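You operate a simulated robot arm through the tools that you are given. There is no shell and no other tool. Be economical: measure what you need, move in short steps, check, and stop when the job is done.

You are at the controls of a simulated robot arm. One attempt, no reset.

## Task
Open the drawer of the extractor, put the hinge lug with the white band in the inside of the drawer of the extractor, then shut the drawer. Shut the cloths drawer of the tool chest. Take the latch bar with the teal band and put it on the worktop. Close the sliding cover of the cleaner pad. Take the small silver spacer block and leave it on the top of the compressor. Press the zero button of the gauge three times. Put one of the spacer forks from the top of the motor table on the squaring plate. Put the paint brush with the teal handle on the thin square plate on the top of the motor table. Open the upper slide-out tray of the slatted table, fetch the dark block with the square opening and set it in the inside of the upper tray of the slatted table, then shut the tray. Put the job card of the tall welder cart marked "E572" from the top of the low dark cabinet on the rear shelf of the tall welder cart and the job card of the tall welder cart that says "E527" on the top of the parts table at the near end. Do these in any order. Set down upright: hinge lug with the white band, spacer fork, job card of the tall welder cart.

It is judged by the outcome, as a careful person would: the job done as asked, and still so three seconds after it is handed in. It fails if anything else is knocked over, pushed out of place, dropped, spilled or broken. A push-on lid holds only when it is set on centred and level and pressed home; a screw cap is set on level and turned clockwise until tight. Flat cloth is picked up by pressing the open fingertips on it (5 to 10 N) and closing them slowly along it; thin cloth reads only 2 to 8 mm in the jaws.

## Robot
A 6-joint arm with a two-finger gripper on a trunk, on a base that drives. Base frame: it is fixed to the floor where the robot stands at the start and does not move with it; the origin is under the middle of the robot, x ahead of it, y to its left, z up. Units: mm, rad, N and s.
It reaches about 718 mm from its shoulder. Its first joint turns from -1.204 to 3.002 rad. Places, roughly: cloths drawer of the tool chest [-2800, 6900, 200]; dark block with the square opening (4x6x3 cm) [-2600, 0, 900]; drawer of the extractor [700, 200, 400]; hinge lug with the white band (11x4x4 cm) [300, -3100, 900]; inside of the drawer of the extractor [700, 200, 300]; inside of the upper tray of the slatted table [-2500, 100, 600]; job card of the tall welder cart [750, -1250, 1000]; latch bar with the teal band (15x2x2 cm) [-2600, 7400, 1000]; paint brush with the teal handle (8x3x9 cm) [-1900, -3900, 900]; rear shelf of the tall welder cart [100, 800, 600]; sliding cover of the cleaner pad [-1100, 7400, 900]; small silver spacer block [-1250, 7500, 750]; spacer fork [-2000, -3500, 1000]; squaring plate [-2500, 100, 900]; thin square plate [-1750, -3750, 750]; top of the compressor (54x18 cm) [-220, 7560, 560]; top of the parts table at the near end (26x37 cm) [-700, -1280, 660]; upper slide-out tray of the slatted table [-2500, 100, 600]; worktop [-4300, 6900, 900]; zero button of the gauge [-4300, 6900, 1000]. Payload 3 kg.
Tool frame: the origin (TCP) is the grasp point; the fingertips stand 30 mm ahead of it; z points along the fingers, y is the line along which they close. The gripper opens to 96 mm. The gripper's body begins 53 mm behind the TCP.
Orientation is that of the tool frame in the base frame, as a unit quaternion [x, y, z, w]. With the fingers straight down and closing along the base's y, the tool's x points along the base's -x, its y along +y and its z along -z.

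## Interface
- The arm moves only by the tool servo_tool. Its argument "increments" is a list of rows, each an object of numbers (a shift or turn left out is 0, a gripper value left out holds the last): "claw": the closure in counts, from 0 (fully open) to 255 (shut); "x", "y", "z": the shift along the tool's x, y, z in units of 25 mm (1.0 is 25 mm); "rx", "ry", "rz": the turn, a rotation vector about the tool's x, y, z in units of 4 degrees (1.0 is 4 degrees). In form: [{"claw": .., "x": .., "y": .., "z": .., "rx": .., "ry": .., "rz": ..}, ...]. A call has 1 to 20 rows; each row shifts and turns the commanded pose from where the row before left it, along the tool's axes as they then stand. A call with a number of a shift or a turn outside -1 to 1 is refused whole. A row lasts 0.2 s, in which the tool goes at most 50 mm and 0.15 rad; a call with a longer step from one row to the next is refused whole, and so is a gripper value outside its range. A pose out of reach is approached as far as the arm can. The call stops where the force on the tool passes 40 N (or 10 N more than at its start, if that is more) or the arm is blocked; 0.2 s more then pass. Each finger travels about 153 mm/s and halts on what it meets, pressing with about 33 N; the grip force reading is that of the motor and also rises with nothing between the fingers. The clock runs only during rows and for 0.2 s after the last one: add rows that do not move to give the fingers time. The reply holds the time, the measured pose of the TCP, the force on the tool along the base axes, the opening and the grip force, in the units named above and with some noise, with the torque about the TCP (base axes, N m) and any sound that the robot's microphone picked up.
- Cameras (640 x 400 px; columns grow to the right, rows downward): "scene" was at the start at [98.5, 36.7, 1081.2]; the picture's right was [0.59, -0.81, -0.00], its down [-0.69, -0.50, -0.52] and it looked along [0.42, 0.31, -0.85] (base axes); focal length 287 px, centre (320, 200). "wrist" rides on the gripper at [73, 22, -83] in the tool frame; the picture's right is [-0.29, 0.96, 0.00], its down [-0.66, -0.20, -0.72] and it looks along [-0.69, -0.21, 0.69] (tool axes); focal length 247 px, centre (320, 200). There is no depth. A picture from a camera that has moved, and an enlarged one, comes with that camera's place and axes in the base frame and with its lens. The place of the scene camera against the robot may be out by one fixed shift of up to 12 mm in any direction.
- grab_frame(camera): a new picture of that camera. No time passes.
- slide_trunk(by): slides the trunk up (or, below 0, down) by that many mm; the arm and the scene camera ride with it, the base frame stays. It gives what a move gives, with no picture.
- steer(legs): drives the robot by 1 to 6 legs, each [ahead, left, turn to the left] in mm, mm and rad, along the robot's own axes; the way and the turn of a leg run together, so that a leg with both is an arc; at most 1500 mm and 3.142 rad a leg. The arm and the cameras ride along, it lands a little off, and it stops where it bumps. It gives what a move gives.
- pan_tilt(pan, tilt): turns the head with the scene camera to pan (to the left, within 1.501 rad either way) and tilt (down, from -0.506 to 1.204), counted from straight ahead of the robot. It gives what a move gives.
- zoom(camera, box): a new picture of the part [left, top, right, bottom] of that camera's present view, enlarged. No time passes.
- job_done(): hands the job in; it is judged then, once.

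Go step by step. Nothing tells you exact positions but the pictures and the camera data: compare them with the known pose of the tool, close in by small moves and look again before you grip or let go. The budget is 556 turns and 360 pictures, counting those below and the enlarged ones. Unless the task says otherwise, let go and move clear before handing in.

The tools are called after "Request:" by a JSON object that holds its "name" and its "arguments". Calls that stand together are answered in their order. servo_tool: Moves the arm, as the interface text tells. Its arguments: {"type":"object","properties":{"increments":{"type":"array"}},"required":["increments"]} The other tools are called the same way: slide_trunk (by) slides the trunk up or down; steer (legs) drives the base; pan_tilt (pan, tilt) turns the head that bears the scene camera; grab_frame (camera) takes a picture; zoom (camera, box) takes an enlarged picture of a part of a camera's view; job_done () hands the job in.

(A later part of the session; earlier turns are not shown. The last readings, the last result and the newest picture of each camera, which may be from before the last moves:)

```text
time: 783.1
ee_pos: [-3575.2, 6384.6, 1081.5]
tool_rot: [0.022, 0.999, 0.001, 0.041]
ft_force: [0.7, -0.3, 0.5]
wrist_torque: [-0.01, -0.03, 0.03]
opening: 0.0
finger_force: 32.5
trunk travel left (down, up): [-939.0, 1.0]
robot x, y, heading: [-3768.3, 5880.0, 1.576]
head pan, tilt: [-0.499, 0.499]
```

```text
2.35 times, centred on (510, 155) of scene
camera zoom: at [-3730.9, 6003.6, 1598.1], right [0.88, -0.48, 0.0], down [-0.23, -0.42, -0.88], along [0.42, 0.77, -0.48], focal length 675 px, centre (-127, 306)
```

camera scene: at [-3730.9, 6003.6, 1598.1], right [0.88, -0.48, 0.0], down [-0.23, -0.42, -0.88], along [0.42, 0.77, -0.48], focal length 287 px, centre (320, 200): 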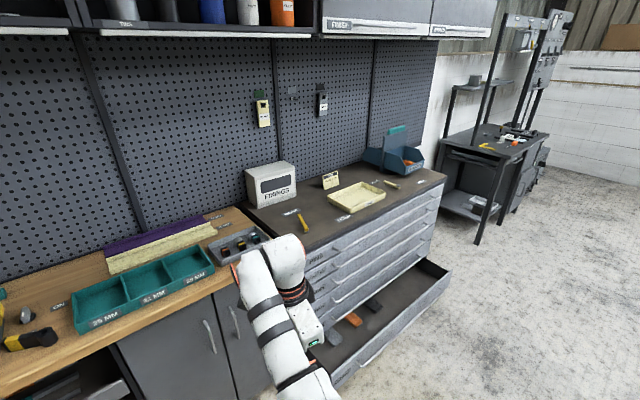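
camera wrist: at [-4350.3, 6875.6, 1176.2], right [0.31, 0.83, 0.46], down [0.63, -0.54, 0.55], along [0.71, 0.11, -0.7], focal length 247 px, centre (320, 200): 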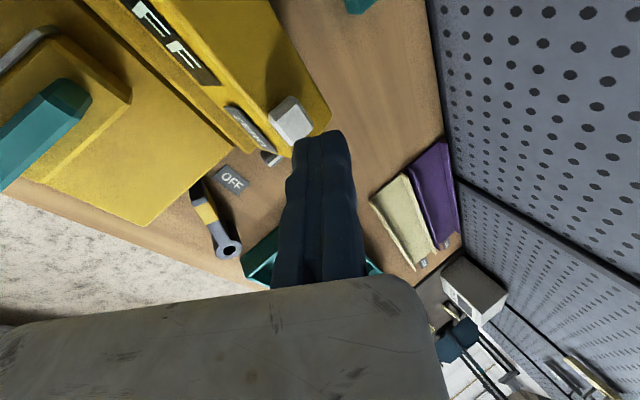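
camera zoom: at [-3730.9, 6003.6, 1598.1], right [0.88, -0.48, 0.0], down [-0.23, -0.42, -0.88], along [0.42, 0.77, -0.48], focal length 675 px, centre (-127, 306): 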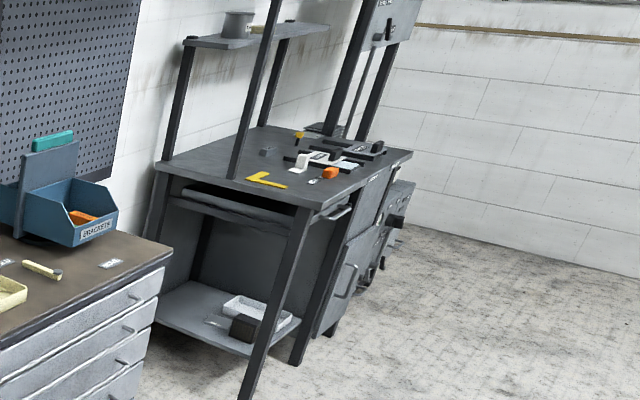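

Request:
{"name": "pan_tilt", "arguments": {"pan": -1.2, "tilt": 0.6}}

Request:
{"name": "grab_frame", "arguments": {"camera": "scene"}}

```text
time: 784.2
ee_pos: [-3575.4, 6385.7, 1081.7]
tool_rot: [0.022, 0.999, 0.0, 0.039]
ft_force: [0.1, -0.4, -0.7]
wrist_torque: [0.01, 0.02, 0.02]
opening: 0.0
finger_force: 32.8
trunk travel left (down, up): [-939.0, 1.0]
robot x, y, heading: [-3766.5, 5879.1, 1.573]
head pan, tilt: [-1.201, 0.6]
```

```text
141 pictures are left
camera scene: at [-3691.9, 5956.1, 1589.1], right [0.36, -0.93, 0.0], down [-0.53, -0.21, -0.83], along [0.77, 0.3, -0.56], focal length 287 px, centre (320, 200)
```

scene: 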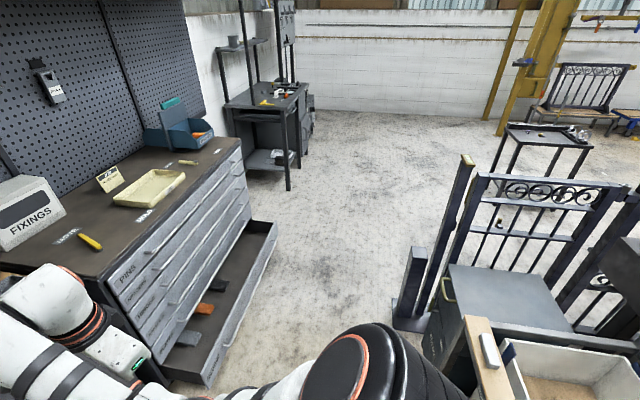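

The bottom drawer is open ~150 mm, front centre ≈(-2790,6740), yawed ~14°. Position in front of it facing its push direction, arm lowered.

Request:
{"name": "servo_tool", "arguments": {"increments": [{"ry": 1}, {"ry": 0.15, "z": 0.8}, {"z": 0.8}, {"z": 0.8}, {"z": 0.8}, {"z": 0.8}, {"z": 0.8}, {"z": 0.8}]}}

Request:
{"name": "steer", "arguments": {"legs": [[220, -920, 0], [0, 0, 0.24]]}}

Request:
{"name": "pan_tilt", "arguments": {"pan": -0.2, "tilt": 0.8}}

Request:
{"name": "grab_frame", "arguments": {"camera": "scene"}}

```text
time: 786.0
ee_pos: [-3576.3, 6389.6, 936.8]
tool_rot: [0.022, 1.0, 0.0, 0.0]
ft_force: [-0.7, -0.1, 0.2]
wrist_torque: [0.01, -0.01, 0.01]
opening: 0.0
finger_force: 33.1
out of reach, approached as far as the arm can: row 1
trunk travel left (down, up): [-939.0, 1.0]
robot x, y, heading: [-3766.2, 5877.4, 1.571]
head pan, tilt: [-1.201, 0.6]
```

```text
time: 791.8
ee_pos: [-2779.2, 6640.9, 938.1]
tool_rot: [-0.1, 0.995, 0.001, 0.001]
ft_force: [-0.1, 0.8, -0.7]
wrist_torque: [0.0, 0.0, 0.0]
opening: 0.0
finger_force: 32.8
trunk travel left (down, up): [-939.0, 1.0]
robot x, y, heading: [-2841.9, 6095.6, 1.818]
head pan, tilt: [-1.201, 0.6]
```

```text
time: 793.1
ee_pos: [-2778.5, 6640.1, 939.0]
tool_rot: [-0.1, 0.995, 0.001, 0.0]
ft_force: [0.2, 0.6, 0.5]
wrist_torque: [0.0, -0.01, -0.01]
opening: 0.3
finger_force: 33.0
trunk travel left (down, up): [-939.0, 1.0]
robot x, y, heading: [-2840.0, 6096.7, 1.82]
head pan, tilt: [-0.201, 0.799]
```

```text
140 pictures are left
camera scene: at [-2862.6, 6223.0, 1572.2], right [1.0, 0.04, 0.0], down [0.03, -0.72, -0.7], along [-0.03, 0.7, -0.72], focal length 287 px, centre (320, 200)
```

scene: 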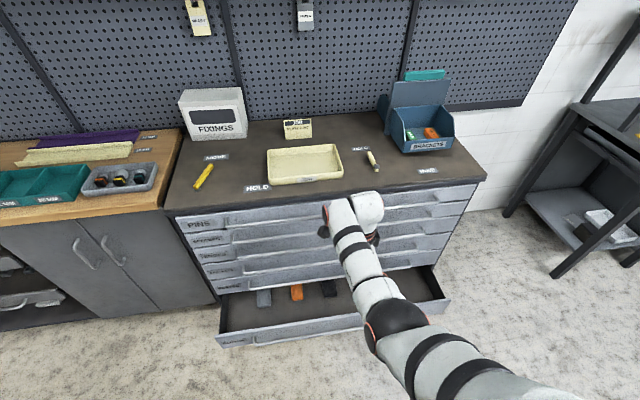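

Request:
{"name": "steer", "arguments": {"legs": [[-90, 0, 0]]}}

Request:
{"name": "slide_trunk", "arguments": {"by": -400}}

Request:
{"name": "slide_trunk", "arguments": {"by": -300}}

Request:
{"name": "grab_frame", "arguments": {"camera": "wrist"}}

```text
time: 794.2
ee_pos: [-2753.2, 6551.5, 938.8]
tool_rot: [-0.091, 0.996, 0.001, -0.001]
ft_force: [-0.6, -2.2, -0.2]
wrist_torque: [0.02, -0.04, -0.01]
opening: 0.0
finger_force: 33.2
trunk travel left (down, up): [-939.0, 1.0]
robot x, y, heading: [-2822.8, 6009.9, 1.798]
head pan, tilt: [-0.201, 0.799]
```

```text
time: 798.0
ee_pos: [-2753.7, 6551.6, 538.0]
tool_rot: [-0.091, 0.996, 0.001, 0.001]
ft_force: [0.3, -0.6, -1.2]
wrist_torque: [-0.04, 0.02, -0.02]
opening: 0.0
finger_force: 33.3
trunk travel left (down, up): [-539.0, 401.0]
robot x, y, heading: [-2828.1, 6007.9, 1.805]
head pan, tilt: [-0.201, 0.799]
```

```text
time: 801.0
ee_pos: [-2753.6, 6550.3, 237.2]
tool_rot: [-0.091, 0.996, 0.001, 0.001]
ft_force: [-0.5, 0.0, 0.3]
wrist_torque: [0.01, -0.05, 0.0]
opening: 0.0
finger_force: 32.8
trunk travel left (down, up): [-239.0, 701.0]
robot x, y, heading: [-2821.4, 6006.1, 1.804]
head pan, tilt: [-0.201, 0.799]
```

```text
139 pictures are left
camera wrist: at [-2830.6, 6558.4, 321.0], right [0.11, 0.99, 0.0], down [0.69, -0.08, 0.72], along [0.72, -0.08, -0.69], focal length 247 px, centre (320, 200)
```

wrist: 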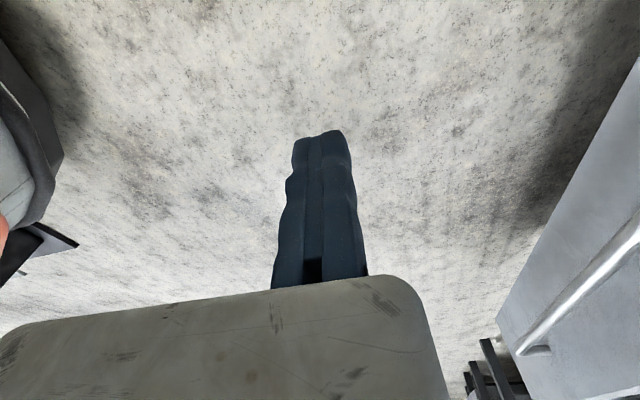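

Drive forward to push the drawer shut.

Request:
{"name": "steer", "arguments": {"legs": [[140, 0, 0]]}}

Request:
{"name": "steer", "arguments": {"legs": [[80, 0, 0]]}}

Request:
{"name": "pan_tilt", "arguments": {"pan": 0.2, "tilt": 1.0}}

Request:
{"name": "grab_frame", "arguments": {"camera": "scene"}}

```text
time: 802.4
ee_pos: [-2786.1, 6687.0, 238.3]
tool_rot: [-0.092, 0.996, 0.001, 0.0]
ft_force: [0.4, 0.4, 1.1]
wrist_torque: [-0.02, 0.0, 0.03]
opening: 0.1
finger_force: 33.1
trunk travel left (down, up): [-239.0, 701.0]
robot x, y, heading: [-2854.5, 6144.1, 1.803]
head pan, tilt: [-0.201, 0.799]
```

```text
time: 803.4
ee_pos: [-2804.9, 6763.4, 238.1]
tool_rot: [-0.092, 0.996, 0.001, 0.0]
ft_force: [-0.2, 0.2, -0.2]
wrist_torque: [-0.01, 0.02, -0.01]
opening: 0.2
finger_force: 33.4
trunk travel left (down, up): [-239.0, 701.0]
robot x, y, heading: [-2875.0, 6219.1, 1.8]
head pan, tilt: [-0.201, 0.799]
```

```text
time: 804.3
ee_pos: [-2804.1, 6761.5, 237.1]
tool_rot: [-0.092, 0.996, 0.001, 0.0]
ft_force: [0.8, 0.0, 0.0]
wrist_torque: [0.04, -0.02, 0.03]
opening: 0.0
finger_force: 33.1
trunk travel left (down, up): [-239.0, 701.0]
robot x, y, heading: [-2875.3, 6219.9, 1.805]
head pan, tilt: [0.201, 1.0]
```

```text
138 pictures are left
camera scene: at [-2921.4, 6328.9, 857.1], right [0.91, 0.42, 0.0], down [0.35, -0.76, -0.54], along [-0.23, 0.49, -0.84], focal length 287 px, centre (320, 200)
```

scene: 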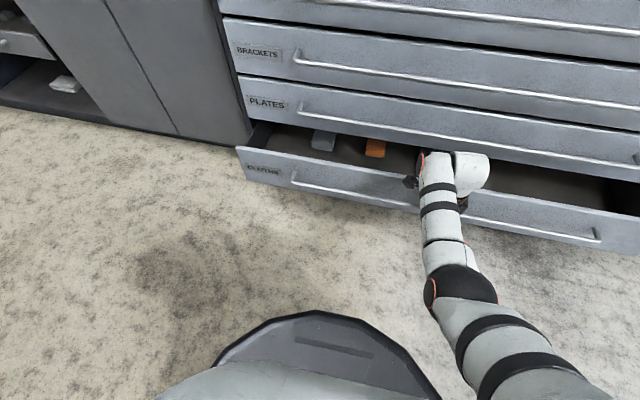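

The wrist would meet the upper handles, so back off slightly, tilt the tool forward, and continue.

Request:
{"name": "steer", "arguments": {"legs": [[-90, 0, 0]]}}

Request:
{"name": "servo_tool", "arguments": {"increments": [{"rx": -1}, {"rx": -1}, {"rx": -1}, {"rx": -1}, {"rx": -1}, {"rx": -1}, {"rx": -1}, {"rx": -1}, {"rx": -1}]}}

Request:
{"name": "grab_frame", "arguments": {"camera": "scene"}}

```text
time: 805.4
ee_pos: [-2784.0, 6676.6, 237.7]
tool_rot: [-0.093, 0.996, 0.001, 0.0]
ft_force: [-0.3, 0.0, 0.2]
wrist_torque: [0.02, 0.02, 0.01]
opening: 0.3
finger_force: 33.2
trunk travel left (down, up): [-239.0, 701.0]
robot x, y, heading: [-2854.2, 6135.8, 1.804]
head pan, tilt: [0.201, 1.0]
```

```text
time: 807.4
ee_pos: [-2783.9, 6676.6, 237.0]
tool_rot: [-0.088, 0.946, 0.309, -0.03]
ft_force: [0.7, -0.5, 0.4]
wrist_torque: [-0.01, 0.0, 0.03]
opening: 0.0
finger_force: 33.0
trunk travel left (down, up): [-239.0, 701.0]
robot x, y, heading: [-2853.6, 6137.0, 1.802]
head pan, tilt: [0.201, 1.0]
```

```text
137 pictures are left
camera scene: at [-2901.0, 6242.5, 857.1], right [0.91, 0.42, 0.0], down [0.35, -0.76, -0.54], along [-0.23, 0.49, -0.84], focal length 287 px, centre (320, 200)
```

scene: 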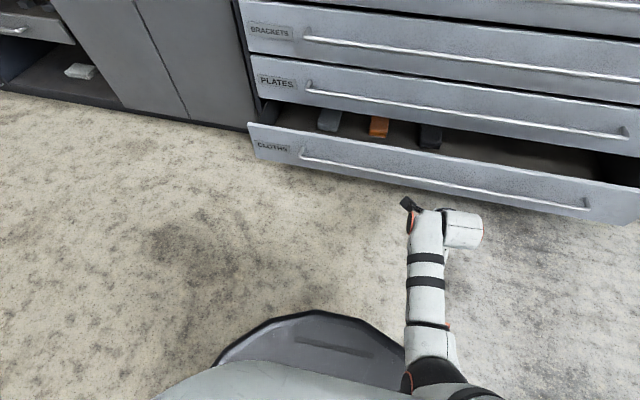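

Request:
{"name": "steer", "arguments": {"legs": [[130, 0, 0]]}}

Request:
{"name": "steer", "arguments": {"legs": [[50, 0, 0]]}}

Request:
{"name": "grab_frame", "arguments": {"camera": "scene"}}

```text
time: 808.7
ee_pos: [-2815.8, 6803.7, 237.9]
tool_rot: [-0.089, 0.946, 0.31, -0.029]
ft_force: [-0.5, -1.4, -2.9]
wrist_torque: [-0.04, -0.01, 0.0]
opening: 0.0
finger_force: 33.3
trunk travel left (down, up): [-239.0, 701.0]
robot x, y, heading: [-2887.0, 6260.4, 1.801]
head pan, tilt: [0.201, 1.0]
```

```text
time: 809.6
ee_pos: [-2827.9, 6854.2, 238.5]
tool_rot: [-0.089, 0.946, 0.311, -0.029]
ft_force: [-0.2, 0.0, 0.3]
wrist_torque: [0.02, 0.02, 0.01]
opening: 0.0
finger_force: 33.1
trunk travel left (down, up): [-239.0, 701.0]
robot x, y, heading: [-2893.9, 6310.0, 1.814]
head pan, tilt: [0.201, 1.0]
```

```text
136 pictures are left
camera scene: at [-2943.4, 6418.9, 857.2], right [0.91, 0.42, 0.0], down [0.36, -0.76, -0.54], along [-0.23, 0.49, -0.84], focal length 287 px, centre (320, 200)
```

scene: 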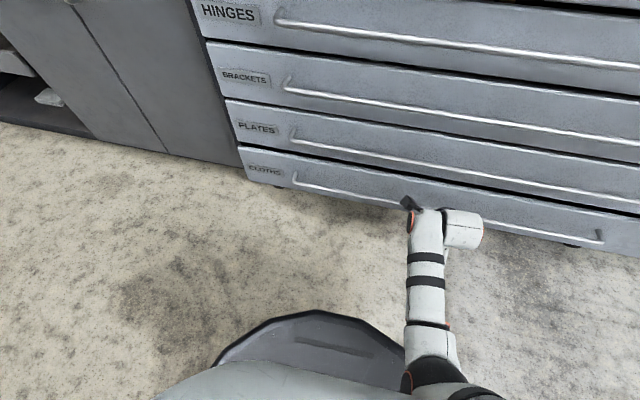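

Request:
{"name": "steer", "arguments": {"legs": [[15, 0, 0]]}}

Request:
{"name": "steer", "arguments": {"legs": [[12, 0, 0]]}}

Request:
{"name": "steer", "arguments": {"legs": [[12, 0, 0]]}}

```text
time: 810.4
ee_pos: [-2831.6, 6867.3, 237.2]
tool_rot: [-0.089, 0.946, 0.309, -0.03]
ft_force: [2.3, -5.0, -8.3]
wrist_torque: [-0.12, -0.11, 0.05]
opening: 0.2
finger_force: 33.0
trunk travel left (down, up): [-239.0, 701.0]
robot x, y, heading: [-2893.3, 6326.9, 1.806]
head pan, tilt: [0.201, 1.0]
```

```text
time: 811.2
ee_pos: [-2833.2, 6872.3, 231.6]
tool_rot: [-0.09, 0.949, 0.3, -0.028]
ft_force: [0.4, 1.1, -0.7]
wrist_torque: [-0.01, 0.01, -0.02]
opening: 0.0
finger_force: 32.9
trunk travel left (down, up): [-239.0, 701.0]
robot x, y, heading: [-2902.2, 6335.7, 1.802]
head pan, tilt: [0.201, 1.0]
stopped in leg 1: the force on the tool passed its limit at 46 N (the readings are from after the stop); the commanded pose is now the measured one
```

```text
time: 812.0
ee_pos: [-2832.7, 6872.6, 231.8]
tool_rot: [-0.089, 0.951, 0.296, -0.027]
ft_force: [1.1, -15.6, 14.3]
wrist_torque: [0.26, 0.22, 0.24]
opening: 0.0
finger_force: 32.9
trunk travel left (down, up): [-239.0, 701.0]
robot x, y, heading: [-2904.5, 6339.3, 1.805]
head pan, tilt: [0.201, 1.0]
stopped in leg 1: the force on the tool passed its limit at 63 N (the readings are from after the stop); the commanded pose is now the measured one
```

The drawer is home. Back off, raise and look at the chest top.

Request:
{"name": "steer", "arguments": {"legs": [[-300, 0, 0]]}}

Request:
{"name": "slide_trunk", "arguments": {"by": 400}}

Request:
{"name": "servo_tool", "arguments": {"increments": [{"rx": 1}, {"rx": 1}, {"rx": 1}, {"rx": 1}, {"rx": 1}, {"rx": 1}, {"rx": 1}, {"rx": 1}, {"rx": 0.8}]}}

Request:
{"name": "slide_trunk", "arguments": {"by": 300}}

Request:
{"name": "pan_tilt", "arguments": {"pan": -0.4, "tilt": 0.6}}

Request:
{"name": "grab_frame", "arguments": {"camera": "scene"}}

```text
time: 814.0
ee_pos: [-2759.5, 6578.3, 229.5]
tool_rot: [-0.086, 0.952, 0.294, -0.027]
ft_force: [0.0, -0.2, 0.3]
wrist_torque: [0.0, 0.01, 0.02]
opening: 0.4
finger_force: 32.7
trunk travel left (down, up): [-239.0, 701.0]
robot x, y, heading: [-2836.8, 6043.0, 1.797]
head pan, tilt: [0.201, 1.0]
```

```text
time: 817.9
ee_pos: [-2760.2, 6579.0, 628.1]
tool_rot: [-0.087, 0.952, 0.293, -0.027]
ft_force: [0.3, -0.7, -0.3]
wrist_torque: [-0.03, 0.02, 0.02]
opening: 0.2
finger_force: 32.8
trunk travel left (down, up): [-639.0, 301.0]
robot x, y, heading: [-2834.6, 6045.7, 1.798]
head pan, tilt: [0.201, 1.0]
```

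```text
time: 819.9
ee_pos: [-2760.5, 6578.7, 629.4]
tool_rot: [-0.09, 0.996, -0.009, 0.001]
ft_force: [0.7, 0.2, 0.0]
wrist_torque: [-0.02, -0.02, -0.01]
opening: 0.0
finger_force: 32.7
trunk travel left (down, up): [-639.0, 301.0]
robot x, y, heading: [-2834.3, 6043.6, 1.797]
head pan, tilt: [0.201, 1.0]
```

```text
time: 822.9
ee_pos: [-2759.6, 6578.2, 928.7]
tool_rot: [-0.09, 0.996, -0.008, 0.0]
ft_force: [-0.1, -0.3, -0.6]
wrist_torque: [0.0, -0.02, 0.0]
opening: 0.0
finger_force: 33.2
trunk travel left (down, up): [-939.0, 1.0]
robot x, y, heading: [-2832.3, 6046.8, 1.798]
head pan, tilt: [0.201, 1.0]
```

```text
time: 823.9
ee_pos: [-2760.4, 6578.3, 928.6]
tool_rot: [-0.09, 0.996, -0.007, 0.001]
ft_force: [0.5, -0.3, 0.2]
wrist_torque: [-0.01, 0.0, 0.01]
opening: 0.0
finger_force: 32.6
trunk travel left (down, up): [-939.0, 1.0]
robot x, y, heading: [-2834.1, 6044.1, 1.797]
head pan, tilt: [-0.4, 0.6]
```

```text
135 pictures are left
camera scene: at [-2836.7, 6177.5, 1589.1], right [0.99, -0.17, 0.0], down [-0.1, -0.56, -0.82], along [0.14, 0.81, -0.57], focal length 287 px, centre (320, 200)
```

scene: 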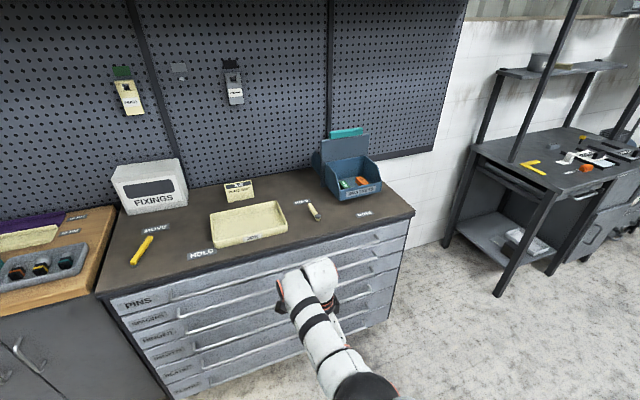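

Request:
{"name": "zoom", "arguments": {"camera": "scene", "box": [290, 110, 430, 230]}}

Request:
{"name": "zoom", "arguments": {"camera": "scene", "box": [470, 100, 640, 280]}}

```text
3.33 times, centred on (360, 170) of scene
camera zoom: at [-2836.7, 6177.5, 1589.1], right [0.99, -0.17, 0.0], down [-0.1, -0.56, -0.82], along [0.14, 0.81, -0.57], focal length 956 px, centre (187, 300)
```

zoom: 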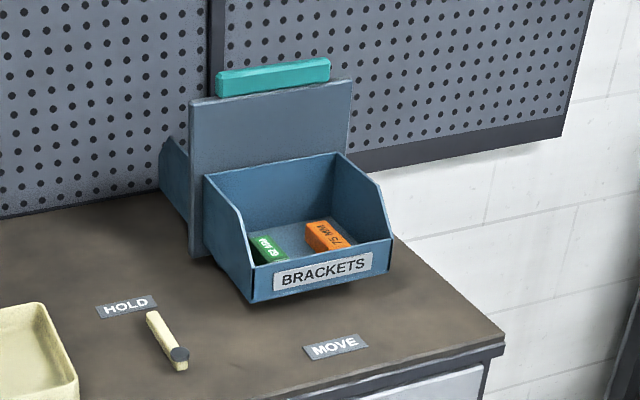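

```text
2.22 times, centred on (555, 190) of scene
camera zoom: at [-2836.7, 6177.5, 1589.1], right [0.99, -0.17, 0.0], down [-0.1, -0.56, -0.82], along [0.14, 0.81, -0.57], focal length 637 px, centre (-202, 222)
```

zoom: 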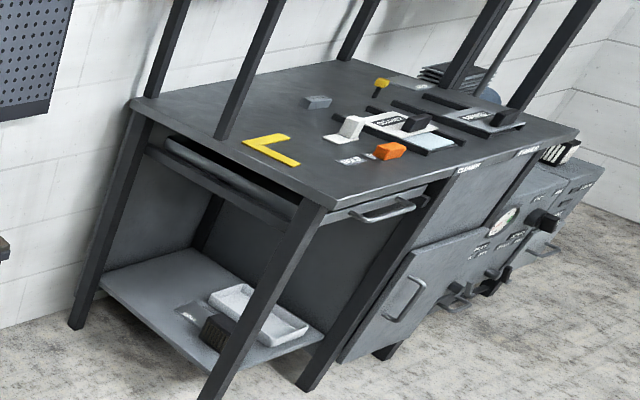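

The latch bar should be behind the bin's divider; look from the east side.

Request:
{"name": "steer", "arguments": {"legs": [[0, 0, -0.23], [300, -1000, 0]]}}

Request:
{"name": "pan_tilt", "arguments": {"pan": 0.75, "tilt": 0.6}}

Request:
{"name": "grab_frame", "arguments": {"camera": "scene"}}

```text
time: 826.8
ee_pos: [-2429.7, 6586.7, 928.4]
tool_rot: [0.074, 0.997, -0.008, -0.002]
ft_force: [1.0, -0.2, 0.7]
wrist_torque: [0.03, 0.09, 0.01]
opening: 0.0
finger_force: 32.5
trunk travel left (down, up): [-939.0, 1.0]
robot x, y, heading: [-2675.6, 6113.3, 1.467]
head pan, tilt: [-0.4, 0.6]
stopped in leg 2: the robot was blocked; the commanded pose is now the measured one
```

```text
time: 828.1
ee_pos: [-2431.6, 6590.1, 929.3]
tool_rot: [0.075, 0.997, -0.009, 0.0]
ft_force: [0.3, 0.7, -0.1]
wrist_torque: [0.04, 0.02, 0.04]
opening: 0.1
finger_force: 33.0
trunk travel left (down, up): [-939.0, 1.0]
robot x, y, heading: [-2677.6, 6111.2, 1.468]
head pan, tilt: [0.75, 0.6]
```

```text
132 pictures are left
camera scene: at [-2730.6, 6227.2, 1589.1], right [0.8, 0.6, 0.0], down [0.34, -0.45, -0.82], along [-0.5, 0.66, -0.57], focal length 287 px, centre (320, 200)
```

scene: 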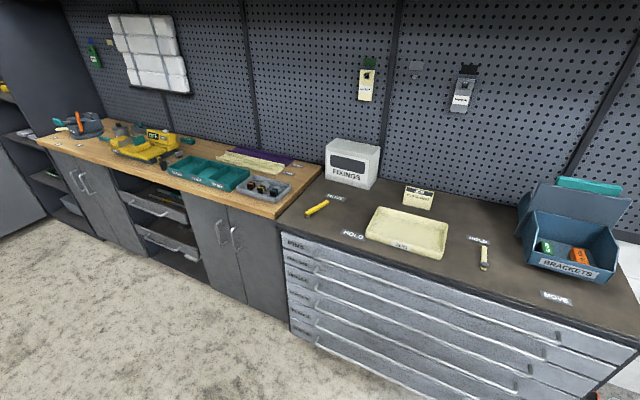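

The base was blocked; look what's there.

Request:
{"name": "pan_tilt", "arguments": {"pan": -1.3, "tilt": 0.9}}

Request:
{"name": "grab_frame", "arguments": {"camera": "scene"}}

```text
time: 830.1
ee_pos: [-2433.1, 6590.0, 929.6]
tool_rot: [0.074, 0.997, -0.01, 0.0]
ft_force: [0.2, 1.0, 0.6]
wrist_torque: [-0.02, 0.01, -0.01]
opening: 0.0
finger_force: 32.7
trunk travel left (down, up): [-939.0, 1.0]
robot x, y, heading: [-2679.8, 6112.8, 1.469]
head pan, tilt: [-1.3, 0.901]
```

```text
131 pictures are left
camera scene: at [-2602.7, 6169.0, 1564.3], right [0.17, -0.99, 0.0], down [-0.77, -0.13, -0.62], along [0.61, 0.1, -0.78], focal length 287 px, centre (320, 200)
```

scene: 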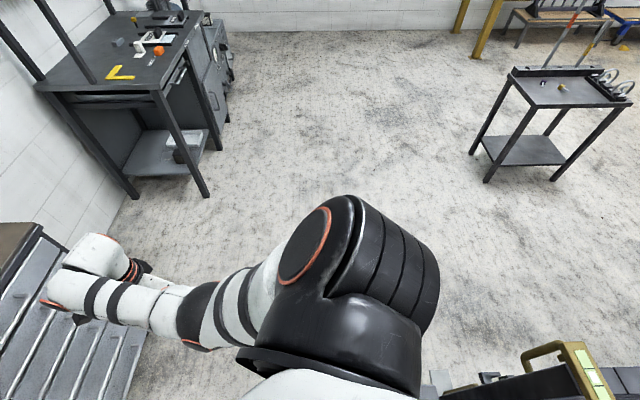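

Request:
{"name": "steer", "arguments": {"legs": [[130, 30, 0], [60, -500, 0]]}}

Request:
{"name": "pan_tilt", "arguments": {"pan": 0.75, "tilt": 0.6}}

Request:
{"name": "grab_frame", "arguments": {"camera": "scene"}}

```text
time: 833.9
ee_pos: [-1954.5, 6734.3, 927.7]
tool_rot: [0.072, 0.997, -0.009, 0.0]
ft_force: [-0.6, -0.5, 0.0]
wrist_torque: [0.0, -0.01, 0.0]
opening: 0.0
finger_force: 33.1
trunk travel left (down, up): [-939.0, 1.0]
robot x, y, heading: [-2187.8, 6251.3, 1.473]
head pan, tilt: [-1.3, 0.901]
```

```text
time: 835.9
ee_pos: [-1953.7, 6733.5, 929.4]
tool_rot: [0.072, 0.997, -0.01, -0.001]
ft_force: [0.2, -0.6, 0.2]
wrist_torque: [-0.02, -0.01, -0.02]
opening: 0.0
finger_force: 33.1
trunk travel left (down, up): [-939.0, 1.0]
robot x, y, heading: [-2195.9, 6253.1, 1.474]
head pan, tilt: [0.75, 0.6]
```

```text
130 pictures are left
camera scene: at [-2249.6, 6368.7, 1589.1], right [0.8, 0.61, 0.0], down [0.34, -0.45, -0.83], along [-0.5, 0.66, -0.56], focal length 287 px, centre (320, 200)
```

scene: 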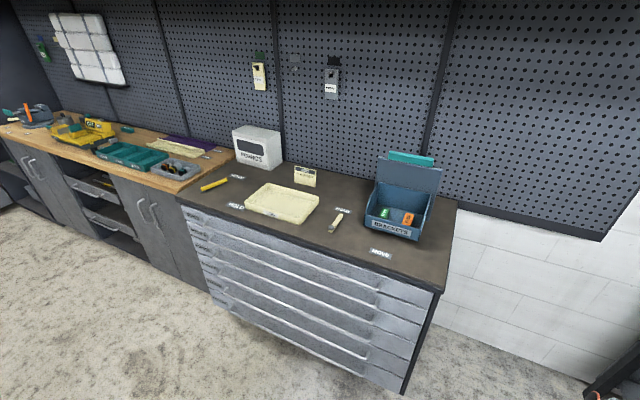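

Request:
{"name": "steer", "arguments": {"legs": [[300, -280, 0]]}}

Request:
{"name": "pan_tilt", "arguments": {"pan": 1.0, "tilt": 0.55}}

Request:
{"name": "zoom", "arguments": {"camera": "scene", "box": [200, 100, 440, 300]}}

```text
time: 838.4
ee_pos: [-1640.1, 6997.1, 929.4]
tool_rot: [0.076, 0.997, -0.009, 0.0]
ft_force: [0.7, 0.4, 1.1]
wrist_torque: [0.02, -0.03, 0.0]
opening: 0.1
finger_force: 33.0
trunk travel left (down, up): [-939.0, 1.0]
robot x, y, heading: [-1881.3, 6519.6, 1.465]
head pan, tilt: [0.75, 0.6]
```

```text
time: 839.2
ee_pos: [-1640.2, 6997.7, 928.2]
tool_rot: [0.076, 0.997, -0.009, 0.001]
ft_force: [0.0, 0.3, 0.9]
wrist_torque: [0.01, -0.01, 0.02]
opening: 0.0
finger_force: 32.6
trunk travel left (down, up): [-939.0, 1.0]
robot x, y, heading: [-1884.5, 6518.1, 1.465]
head pan, tilt: [1.0, 0.55]
```

```text
2.00 times, centred on (320, 200) of scene
camera zoom: at [-1954.6, 6621.0, 1593.6], right [0.63, 0.78, 0.0], down [0.41, -0.33, -0.85], along [-0.67, 0.53, -0.52], focal length 574 px, centre (320, 200)
```

zoom: 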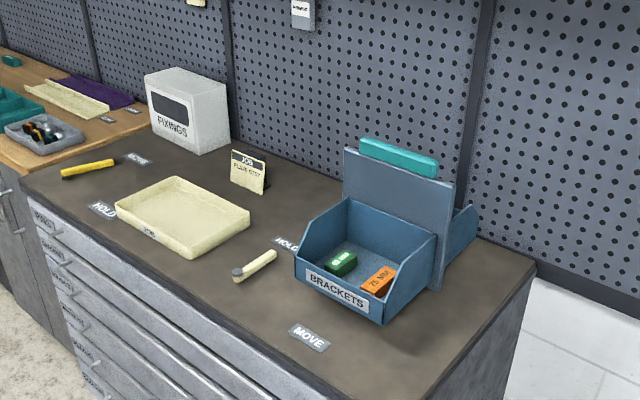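

Request:
{"name": "servo_tool", "arguments": {"increments": [{"z": -0.8}, {"z": -0.8}, {"z": -0.8}, {"z": -0.8}, {"z": -0.8}]}}

Request:
{"name": "steer", "arguments": {"legs": [[-100, 0, 0], [0, 0, 1.9], [0, -350, 0]]}}

Request:
{"name": "pan_tilt", "arguments": {"pan": -0.3, "tilt": 0.6}}

Request:
{"name": "grab_frame", "arguments": {"camera": "scene"}}

```text
time: 840.4
ee_pos: [-1639.5, 6999.4, 1028.2]
tool_rot: [0.076, 0.997, -0.008, 0.0]
ft_force: [-0.4, 0.1, 0.9]
wrist_torque: [0.01, -0.01, -0.04]
opening: 0.1
finger_force: 33.2
trunk travel left (down, up): [-939.0, 1.0]
robot x, y, heading: [-1886.6, 6521.3, 1.471]
head pan, tilt: [1.0, 0.55]
```

```text
time: 847.9
ee_pos: [-2492.0, 6852.0, 1028.2]
tool_rot: [0.756, -0.655, 0.005, -0.009]
ft_force: [0.7, 0.3, -0.7]
wrist_torque: [-0.01, -0.02, 0.01]
opening: 0.0
finger_force: 33.2
trunk travel left (down, up): [-939.0, 1.0]
robot x, y, heading: [-1961.6, 6756.1, -2.952]
head pan, tilt: [1.0, 0.55]
```

```text
time: 849.4
ee_pos: [-2493.2, 6850.7, 1027.0]
tool_rot: [0.756, -0.654, 0.005, -0.007]
ft_force: [-0.1, -0.3, -0.5]
wrist_torque: [-0.02, -0.01, 0.04]
opening: 0.3
finger_force: 32.8
trunk travel left (down, up): [-939.0, 1.0]
robot x, y, heading: [-1962.5, 6756.2, -2.946]
head pan, tilt: [-0.3, 0.6]
```

```text
128 pictures are left
camera scene: at [-2104.9, 6753.9, 1589.1], right [0.11, 0.99, 0.0], down [0.56, -0.06, -0.83], along [-0.82, 0.09, -0.56], focal length 287 px, centre (320, 200)
```

scene: 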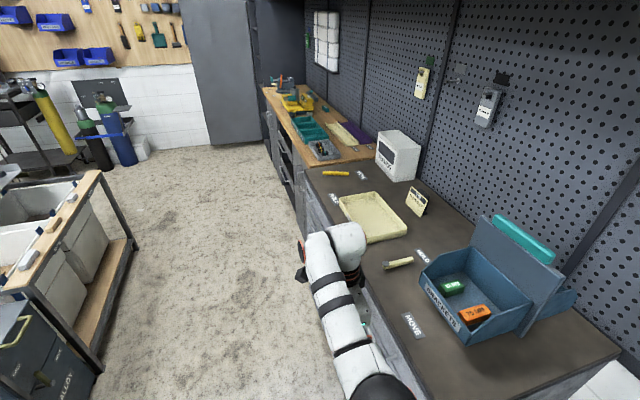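

Request:
{"name": "steer", "arguments": {"legs": [[-230, 0, 0], [0, -330, 0]]}}

Request:
{"name": "pan_tilt", "arguments": {"pan": -0.25, "tilt": 0.5}}

Request:
{"name": "zoom", "arguments": {"camera": "scene", "box": [260, 130, 500, 330]}}

```text
time: 852.9
ee_pos: [-2329.9, 7216.8, 1028.2]
tool_rot: [0.754, -0.657, 0.005, -0.008]
ft_force: [0.3, 0.2, -0.6]
wrist_torque: [0.01, -0.01, 0.02]
opening: 0.2
finger_force: 32.8
trunk travel left (down, up): [-939.0, 1.0]
robot x, y, heading: [-1799.7, 7119.8, -2.955]
head pan, tilt: [-0.3, 0.6]
```

```text
time: 853.5
ee_pos: [-2330.8, 7219.0, 1028.2]
tool_rot: [0.754, -0.657, 0.005, -0.007]
ft_force: [0.2, 0.4, -0.6]
wrist_torque: [-0.01, 0.03, 0.0]
opening: 0.0
finger_force: 32.6
trunk travel left (down, up): [-939.0, 1.0]
robot x, y, heading: [-1801.0, 7121.5, -2.959]
head pan, tilt: [-0.25, 0.499]
```

```text
2.00 times, centred on (380, 230) of scene
camera zoom: at [-1945.9, 7114.0, 1598.1], right [0.07, 1.0, 0.0], down [0.48, -0.03, -0.88], along [-0.88, 0.06, -0.48], focal length 574 px, centre (200, 140)
```

zoom: 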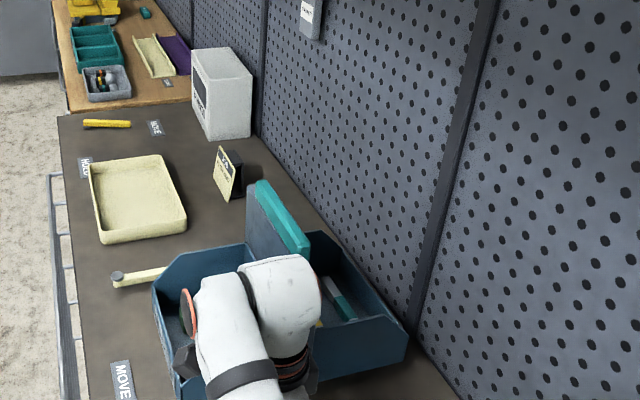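

I see a grey bar with a teal band in the bin's rear compartment. Zoom in closer.

Request:
{"name": "zoom", "arguments": {"camera": "scene", "box": [370, 220, 480, 320]}}

```text
4.00 times, centred on (425, 270) of scene
camera zoom: at [-1945.9, 7114.0, 1598.1], right [0.07, 1.0, 0.0], down [0.48, -0.03, -0.88], along [-0.88, 0.06, -0.48], focal length 1147 px, centre (-100, -80)
```

zoom: 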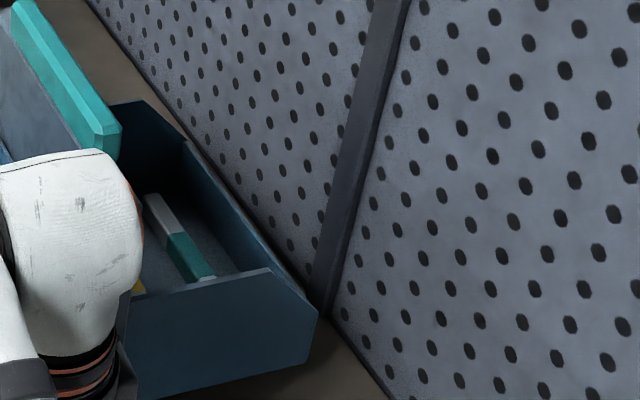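

The bar lies in the shallow rear compartment close to the pegboard. I'll test whether the tool can be turned so its x points forward (fixed finger to the right).

Request:
{"name": "steer", "arguments": {"legs": [[-60, 100, 0]]}}

Request:
{"name": "servo_tool", "arguments": {"increments": [{"rz": 1}, {"rz": 1}, {"rz": 1}, {"rz": 1}, {"rz": 1}, {"rz": 1}, {"rz": 1}, {"rz": 1}, {"rz": 1}, {"rz": 1}, {"rz": 1}, {"rz": 1}, {"rz": 1}, {"rz": 1}, {"rz": 1}, {"rz": 1}, {"rz": 1}, {"rz": 1}, {"rz": 1}, {"rz": 1}]}}

```text
time: 854.8
ee_pos: [-2252.7, 7132.5, 1027.4]
tool_rot: [0.754, -0.657, 0.005, -0.007]
ft_force: [-0.2, -0.1, -0.5]
wrist_torque: [-0.03, 0.0, 0.0]
opening: 0.0
finger_force: 33.5
trunk travel left (down, up): [-939.0, 1.0]
robot x, y, heading: [-1722.0, 7033.4, -2.953]
head pan, tilt: [-0.25, 0.499]
```

```text
time: 859.0
ee_pos: [-2248.1, 7143.0, 1029.5]
tool_rot: [-0.165, 0.986, 0.002, 0.008]
ft_force: [-0.5, 0.6, -0.1]
wrist_torque: [-0.02, 0.01, 0.02]
opening: 0.2
finger_force: 32.6
out of reach, approached as far as the arm can: row 20
trunk travel left (down, up): [-939.0, 1.0]
robot x, y, heading: [-1723.1, 7032.9, -2.957]
head pan, tilt: [-0.25, 0.499]
```

Feasible. Now test pitching forward in this orientation.

Request:
{"name": "servo_tool", "arguments": {"increments": [{"ry": 1, "claw": 120}, {"ry": 1}, {"ry": 1}, {"ry": 1}, {"ry": 1}, {"ry": 1}, {"ry": 1}, {"ry": 1}, {"ry": 1}, {"ry": 1}, {"ry": 1}, {"ry": 1}, {"ry": 1}]}}

Request:
{"name": "pan_tilt", "arguments": {"pan": -0.25, "tilt": 0.7}}

Request:
{"name": "grab_frame", "arguments": {"camera": "scene"}}

Request:
{"name": "grab_frame", "arguments": {"camera": "wrist"}}

```text
time: 861.8
ee_pos: [-2249.5, 7147.5, 1029.5]
tool_rot: [-0.139, 0.892, -0.067, -0.426]
ft_force: [-0.4, 0.5, 0.3]
wrist_torque: [-0.03, 0.02, 0.04]
opening: 50.6
finger_force: 0.1
out of reach, approached as far as the arm can: row 1
trunk travel left (down, up): [-939.0, 1.0]
robot x, y, heading: [-1722.2, 7032.0, -2.961]
head pan, tilt: [-0.25, 0.499]
```

```text
time: 862.5
ee_pos: [-2250.2, 7144.9, 1028.3]
tool_rot: [-0.14, 0.891, -0.067, -0.426]
ft_force: [-0.6, -0.2, -0.1]
wrist_torque: [0.03, 0.01, -0.01]
opening: 50.8
finger_force: 0.0
trunk travel left (down, up): [-939.0, 1.0]
robot x, y, heading: [-1722.5, 7034.6, -2.958]
head pan, tilt: [-0.25, 0.7]
```

```text
125 pictures are left
camera scene: at [-1862.3, 7026.1, 1580.5], right [0.07, 1.0, 0.0], down [0.64, -0.04, -0.77], along [-0.76, 0.05, -0.64], focal length 287 px, centre (320, 200)
```

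scene: 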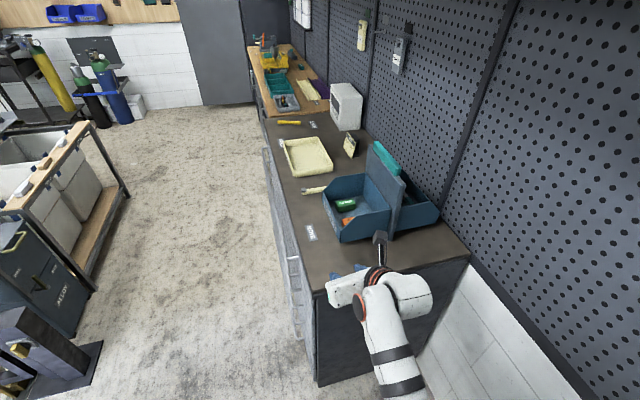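

```text
124 pictures are left
camera wrist: at [-2239.2, 7172.4, 1138.8], right [-0.12, 0.97, -0.23], down [0.99, 0.11, -0.06], along [-0.03, -0.23, -0.97], focal length 247 px, centre (320, 200)
```

wrist: 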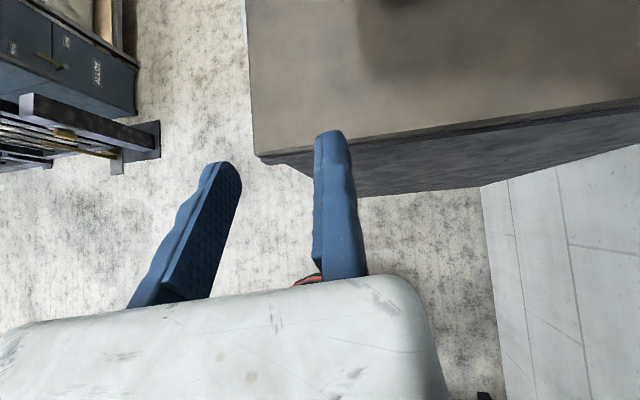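

Measure the compartment from above with the wrist camera (it looks straight down in this pose).

Request:
{"name": "steer", "arguments": {"legs": [[118, -180, 0]]}}

Request:
{"name": "grab_frame", "arguments": {"camera": "wrist"}}

Request:
{"name": "grab_frame", "arguments": {"camera": "scene"}}

```text
time: 864.1
ee_pos: [-2396.1, 7298.4, 1030.5]
tool_rot: [-0.142, 0.891, -0.068, -0.425]
ft_force: [0.3, 1.1, 0.5]
wrist_torque: [0.0, -0.01, 0.0]
opening: 50.8
finger_force: 0.1
trunk travel left (down, up): [-939.0, 1.0]
robot x, y, heading: [-1869.8, 7186.7, -2.955]
head pan, tilt: [-0.25, 0.7]
```

```text
123 pictures are left
camera wrist: at [-2387.0, 7325.3, 1139.3], right [-0.12, 0.97, -0.23], down [0.99, 0.11, -0.06], along [-0.03, -0.23, -0.97], focal length 247 px, centre (320, 200)
```

wrist: 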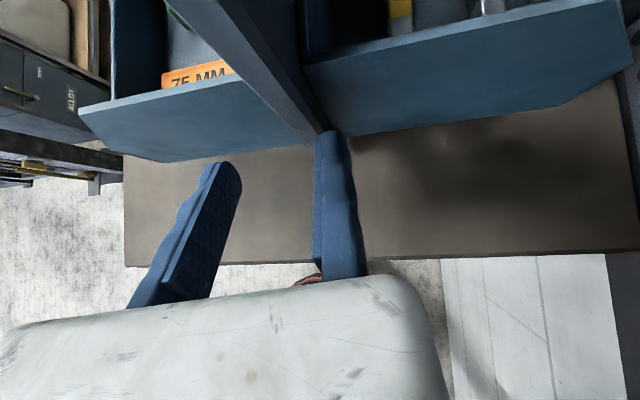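

```text
122 pictures are left
camera scene: at [-2009.1, 7180.7, 1580.6], right [0.06, 1.0, 0.0], down [0.64, -0.04, -0.77], along [-0.76, 0.05, -0.64], focal length 287 px, centre (320, 200)
```

scene: 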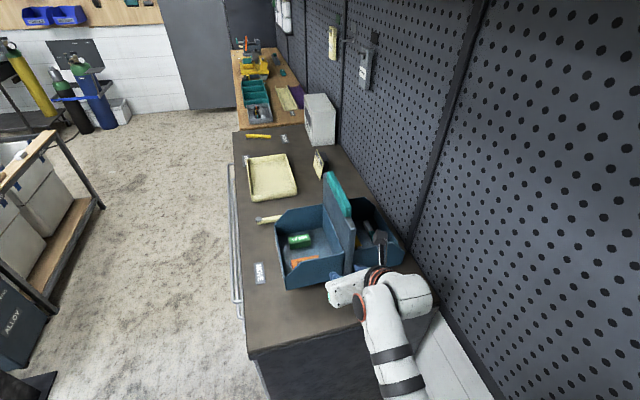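

Good news: the compartment is ~240 mm wide and the teal bar lies mid-way, so the normal vertical tool will fit. Back off and restore the standard orientation.

Request:
{"name": "steer", "arguments": {"legs": [[-200, 120, 0]]}}

Request:
{"name": "servo_tool", "arguments": {"increments": [{"ry": -1}, {"ry": -1}, {"ry": -1}, {"ry": -1}, {"ry": -1}, {"ry": -1}, {"ry": -1}, {"ry": -1}, {"ry": -1}, {"ry": -1}, {"ry": -1}, {"ry": -1}, {"ry": -1}]}}

Request:
{"name": "servo_tool", "arguments": {"increments": [{"rz": -1}, {"rz": -1}, {"rz": -1}, {"rz": -1}, {"rz": -1}, {"rz": -1}, {"rz": -1}, {"rz": -1}, {"rz": -1}, {"rz": -1}, {"rz": -1}, {"rz": -1}, {"rz": -1}, {"rz": -1}, {"rz": -1}, {"rz": -1}, {"rz": -1}, {"rz": -1}, {"rz": -1}, {"rz": -1}]}}

Request:
{"name": "servo_tool", "arguments": {"increments": [{"rz": -1}, {"rz": -1}, {"rz": -1}, {"rz": -1}, {"rz": -1}, {"rz": -1}, {"rz": -1}, {"rz": -1}, {"rz": -1}, {"rz": -1}, {"rz": -1}, {"rz": -1}, {"rz": -1}, {"rz": -1}, {"rz": -1}, {"rz": -1}, {"rz": -1}, {"rz": -1}, {"rz": -1}, {"rz": -1}]}}

```text
time: 865.8
ee_pos: [-2281.1, 7209.3, 1028.2]
tool_rot: [-0.169, 0.887, -0.081, -0.421]
ft_force: [-1.0, 0.0, -0.6]
wrist_torque: [-0.01, -0.04, 0.0]
opening: 50.6
finger_force: 0.1
trunk travel left (down, up): [-939.0, 1.0]
robot x, y, heading: [-1744.2, 7130.8, -2.89]
head pan, tilt: [-0.25, 0.7]
stopped in leg 1: the robot was blocked; the commanded pose is now the measured one
```

```text
time: 868.6
ee_pos: [-2278.7, 7215.3, 1030.0]
tool_rot: [-0.193, 0.981, 0.001, 0.009]
ft_force: [-0.7, -0.3, 0.3]
wrist_torque: [0.0, 0.01, 0.0]
opening: 50.8
finger_force: 0.1
out of reach, approached as far as the arm can: row 12
trunk travel left (down, up): [-939.0, 1.0]
robot x, y, heading: [-1745.2, 7131.6, -2.896]
head pan, tilt: [-0.25, 0.7]
```

```text
time: 872.8
ee_pos: [-2278.5, 7213.8, 1029.9]
tool_rot: [0.776, -0.631, 0.005, -0.007]
ft_force: [-1.2, 0.1, 0.3]
wrist_torque: [0.01, -0.03, -0.04]
opening: 50.9
finger_force: 0.1
trunk travel left (down, up): [-939.0, 1.0]
robot x, y, heading: [-1741.3, 7131.8, -2.89]
head pan, tilt: [-0.25, 0.7]
```

```text
time: 877.0
ee_pos: [-2278.2, 7213.6, 1029.5]
tool_rot: [1.0, 0.014, 0.008, -0.003]
ft_force: [1.1, -0.1, 0.1]
wrist_torque: [-0.01, 0.03, 0.03]
opening: 50.9
finger_force: 0.1
trunk travel left (down, up): [-939.0, 1.0]
robot x, y, heading: [-1745.5, 7128.0, -2.894]
head pan, tilt: [-0.25, 0.7]
```

Request:
{"name": "servo_tool", "arguments": {"increments": [{"rz": -1}, {"rz": -1}, {"rz": -1}, {"rz": -0.2}]}}

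Request:
{"name": "steer", "arguments": {"legs": [[44, -244, 0]]}}

Request:
{"name": "grab_frame", "arguments": {"camera": "wrist"}}

Request:
{"name": "grab_frame", "arguments": {"camera": "scene"}}

```text
time: 878.0
ee_pos: [-2278.8, 7213.3, 1030.4]
tool_rot: [0.992, 0.125, 0.008, -0.001]
ft_force: [0.9, 0.1, -0.5]
wrist_torque: [0.01, 0.01, -0.03]
opening: 50.9
finger_force: 0.1
trunk travel left (down, up): [-939.0, 1.0]
robot x, y, heading: [-1747.3, 7131.0, -2.897]
head pan, tilt: [-0.25, 0.7]
```

```text
time: 879.5
ee_pos: [-2342.5, 7352.4, 1037.1]
tool_rot: [0.992, 0.129, 0.006, -0.011]
ft_force: [-0.5, 0.2, -0.9]
wrist_torque: [0.03, -0.01, 0.02]
opening: 50.8
finger_force: 0.1
trunk travel left (down, up): [-939.0, 1.0]
robot x, y, heading: [-1812.0, 7293.1, -2.885]
head pan, tilt: [-0.25, 0.7]
stopped in leg 1: the robot was blocked; the commanded pose is now the measured one
```

```text
121 pictures are left
camera wrist: at [-2267.7, 7346.8, 1119.9], right [-0.04, -1.0, -0.02], down [-0.7, 0.01, 0.72], along [-0.72, 0.05, -0.7], focal length 247 px, centre (320, 200)
```

wrist: 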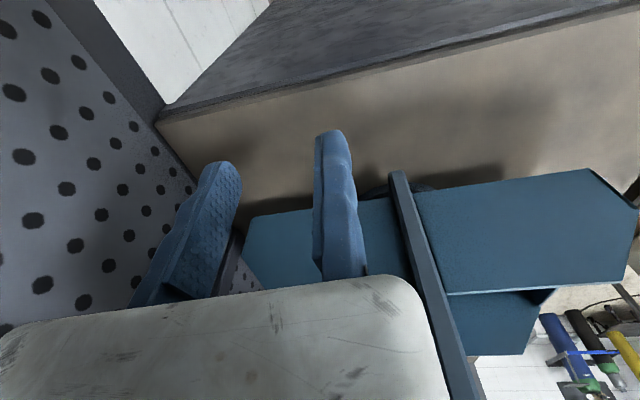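

```text
120 pictures are left
camera scene: at [-1943.1, 7244.8, 1579.5], right [-0.04, 1.0, 0.02], down [0.65, 0.04, -0.76], along [-0.76, -0.02, -0.65], focal length 287 px, centre (320, 200)
```

scene: 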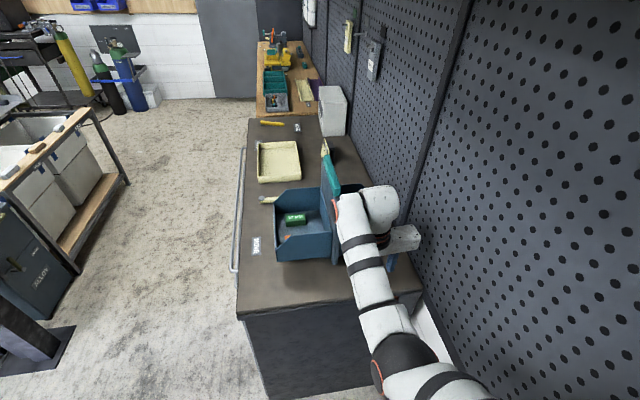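

The shoulder touched the pegboard. I'll come off, turn to face due west so the arm mount stays clear, then approach.

Request:
{"name": "steer", "arguments": {"legs": [[0, 140, 0], [0, 0, -0.25]]}}

Request:
{"name": "grab_frame", "arguments": {"camera": "scene"}}

```text
time: 881.7
ee_pos: [-2282.4, 7359.8, 1030.4]
tool_rot: [1.0, 0.007, 0.01, 0.001]
ft_force: [0.4, 0.4, 0.2]
wrist_torque: [-0.02, 0.0, 0.04]
opening: 50.6
finger_force: 0.0
trunk travel left (down, up): [-939.0, 1.0]
robot x, y, heading: [-1781.2, 7156.5, -3.129]
head pan, tilt: [-0.25, 0.7]
```

```text
119 pictures are left
camera scene: at [-1922.4, 7171.4, 1580.5], right [0.24, 0.97, 0.0], down [0.63, -0.15, -0.76], along [-0.74, 0.18, -0.64], focal length 287 px, centre (320, 200)
```

scene: 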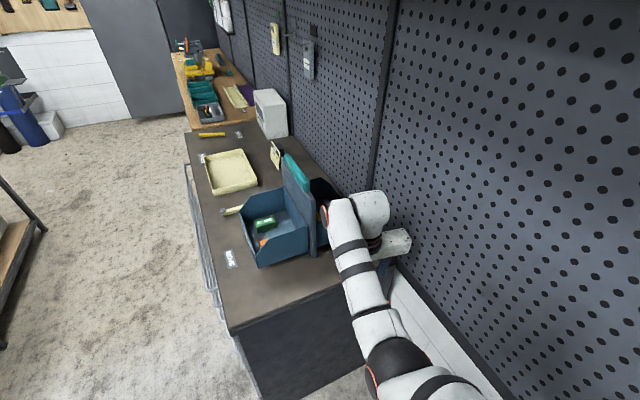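

Request:
{"name": "steer", "arguments": {"legs": [[240, -20, 0]]}}

Request:
{"name": "grab_frame", "arguments": {"camera": "wrist"}}

Request:
{"name": "grab_frame", "arguments": {"camera": "scene"}}

```text
time: 883.2
ee_pos: [-2445.0, 7373.3, 1029.1]
tool_rot: [1.0, 0.009, 0.026, -0.002]
ft_force: [1.9, 1.2, 0.3]
wrist_torque: [-0.01, 0.02, 0.02]
opening: 50.7
finger_force: 0.1
trunk travel left (down, up): [-939.0, 1.0]
robot x, y, heading: [-1954.3, 7171.2, -3.131]
head pan, tilt: [-0.25, 0.7]
stopped in leg 1: the force on the tool passed its limit at 124 N (the readings are from after the stop); the commanded pose is now the measured one
```

```text
118 pictures are left
camera wrist: at [-2376.6, 7350.4, 1116.1], right [-0.28, -0.96, -0.02], down [-0.7, 0.19, 0.69], along [-0.66, 0.2, -0.72], focal length 247 px, centre (320, 200)
```

wrist: 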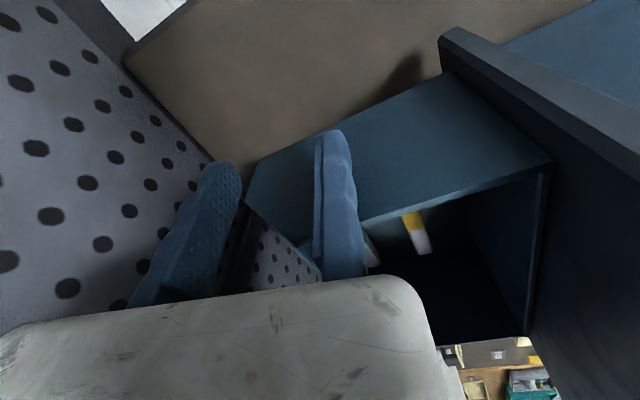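

```text
117 pictures are left
camera scene: at [-2091.9, 7183.8, 1580.4], right [0.24, 0.97, 0.0], down [0.63, -0.15, -0.77], along [-0.74, 0.18, -0.64], focal length 287 px, centre (320, 200)
```

scene: 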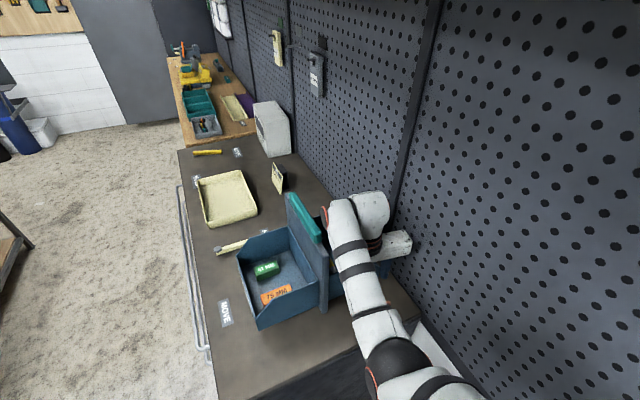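

The fingertips met the bin's rim (≈1015 high). Back off, level, and raise to the maximum so the tips pass over it.

Request:
{"name": "steer", "arguments": {"legs": [[-60, 0, 0]]}}

Request:
{"name": "servo_tool", "arguments": {"increments": [{"ry": -0.75}, {"rz": -1}, {"rz": -1}, {"z": -0.5}, {"z": -0.5}, {"z": -0.5}, {"z": -0.5}]}}

Request:
{"name": "grab_frame", "arguments": {"camera": "wrist"}}

```text
time: 884.1
ee_pos: [-2389.9, 7373.0, 1027.2]
tool_rot: [1.0, 0.01, 0.027, -0.001]
ft_force: [0.1, 0.9, -1.0]
wrist_torque: [0.0, 0.0, -0.02]
opening: 50.6
finger_force: 0.0
trunk travel left (down, up): [-939.0, 1.0]
robot x, y, heading: [-1894.0, 7169.4, -3.129]
head pan, tilt: [-0.25, 0.7]
```

```text
time: 885.7
ee_pos: [-2397.9, 7372.4, 1068.1]
tool_rot: [0.997, 0.08, -0.002, -0.002]
ft_force: [-0.6, -0.2, -0.5]
wrist_torque: [-0.01, -0.01, 0.0]
opening: 50.9
finger_force: 0.0
out of reach, approached as far as the arm can: row 6, 7
trunk travel left (down, up): [-939.0, 1.0]
robot x, y, heading: [-1893.5, 7169.7, -3.132]
head pan, tilt: [-0.25, 0.7]
```

```text
116 pictures are left
camera wrist: at [-2321.9, 7360.3, 1150.2], right [-0.14, -0.99, 0.0], down [-0.68, 0.09, 0.73], along [-0.72, 0.1, -0.69], focal length 247 px, centre (320, 200)
```

wrist: 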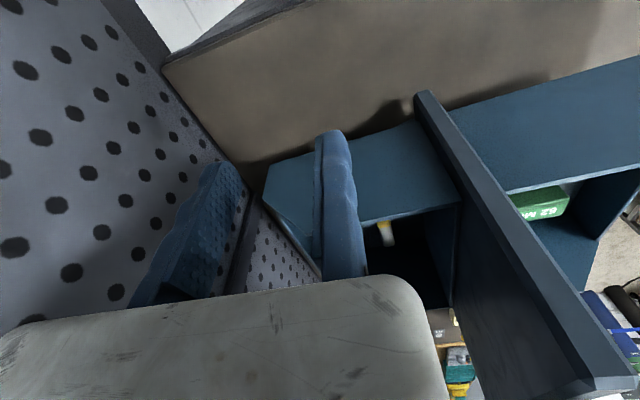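

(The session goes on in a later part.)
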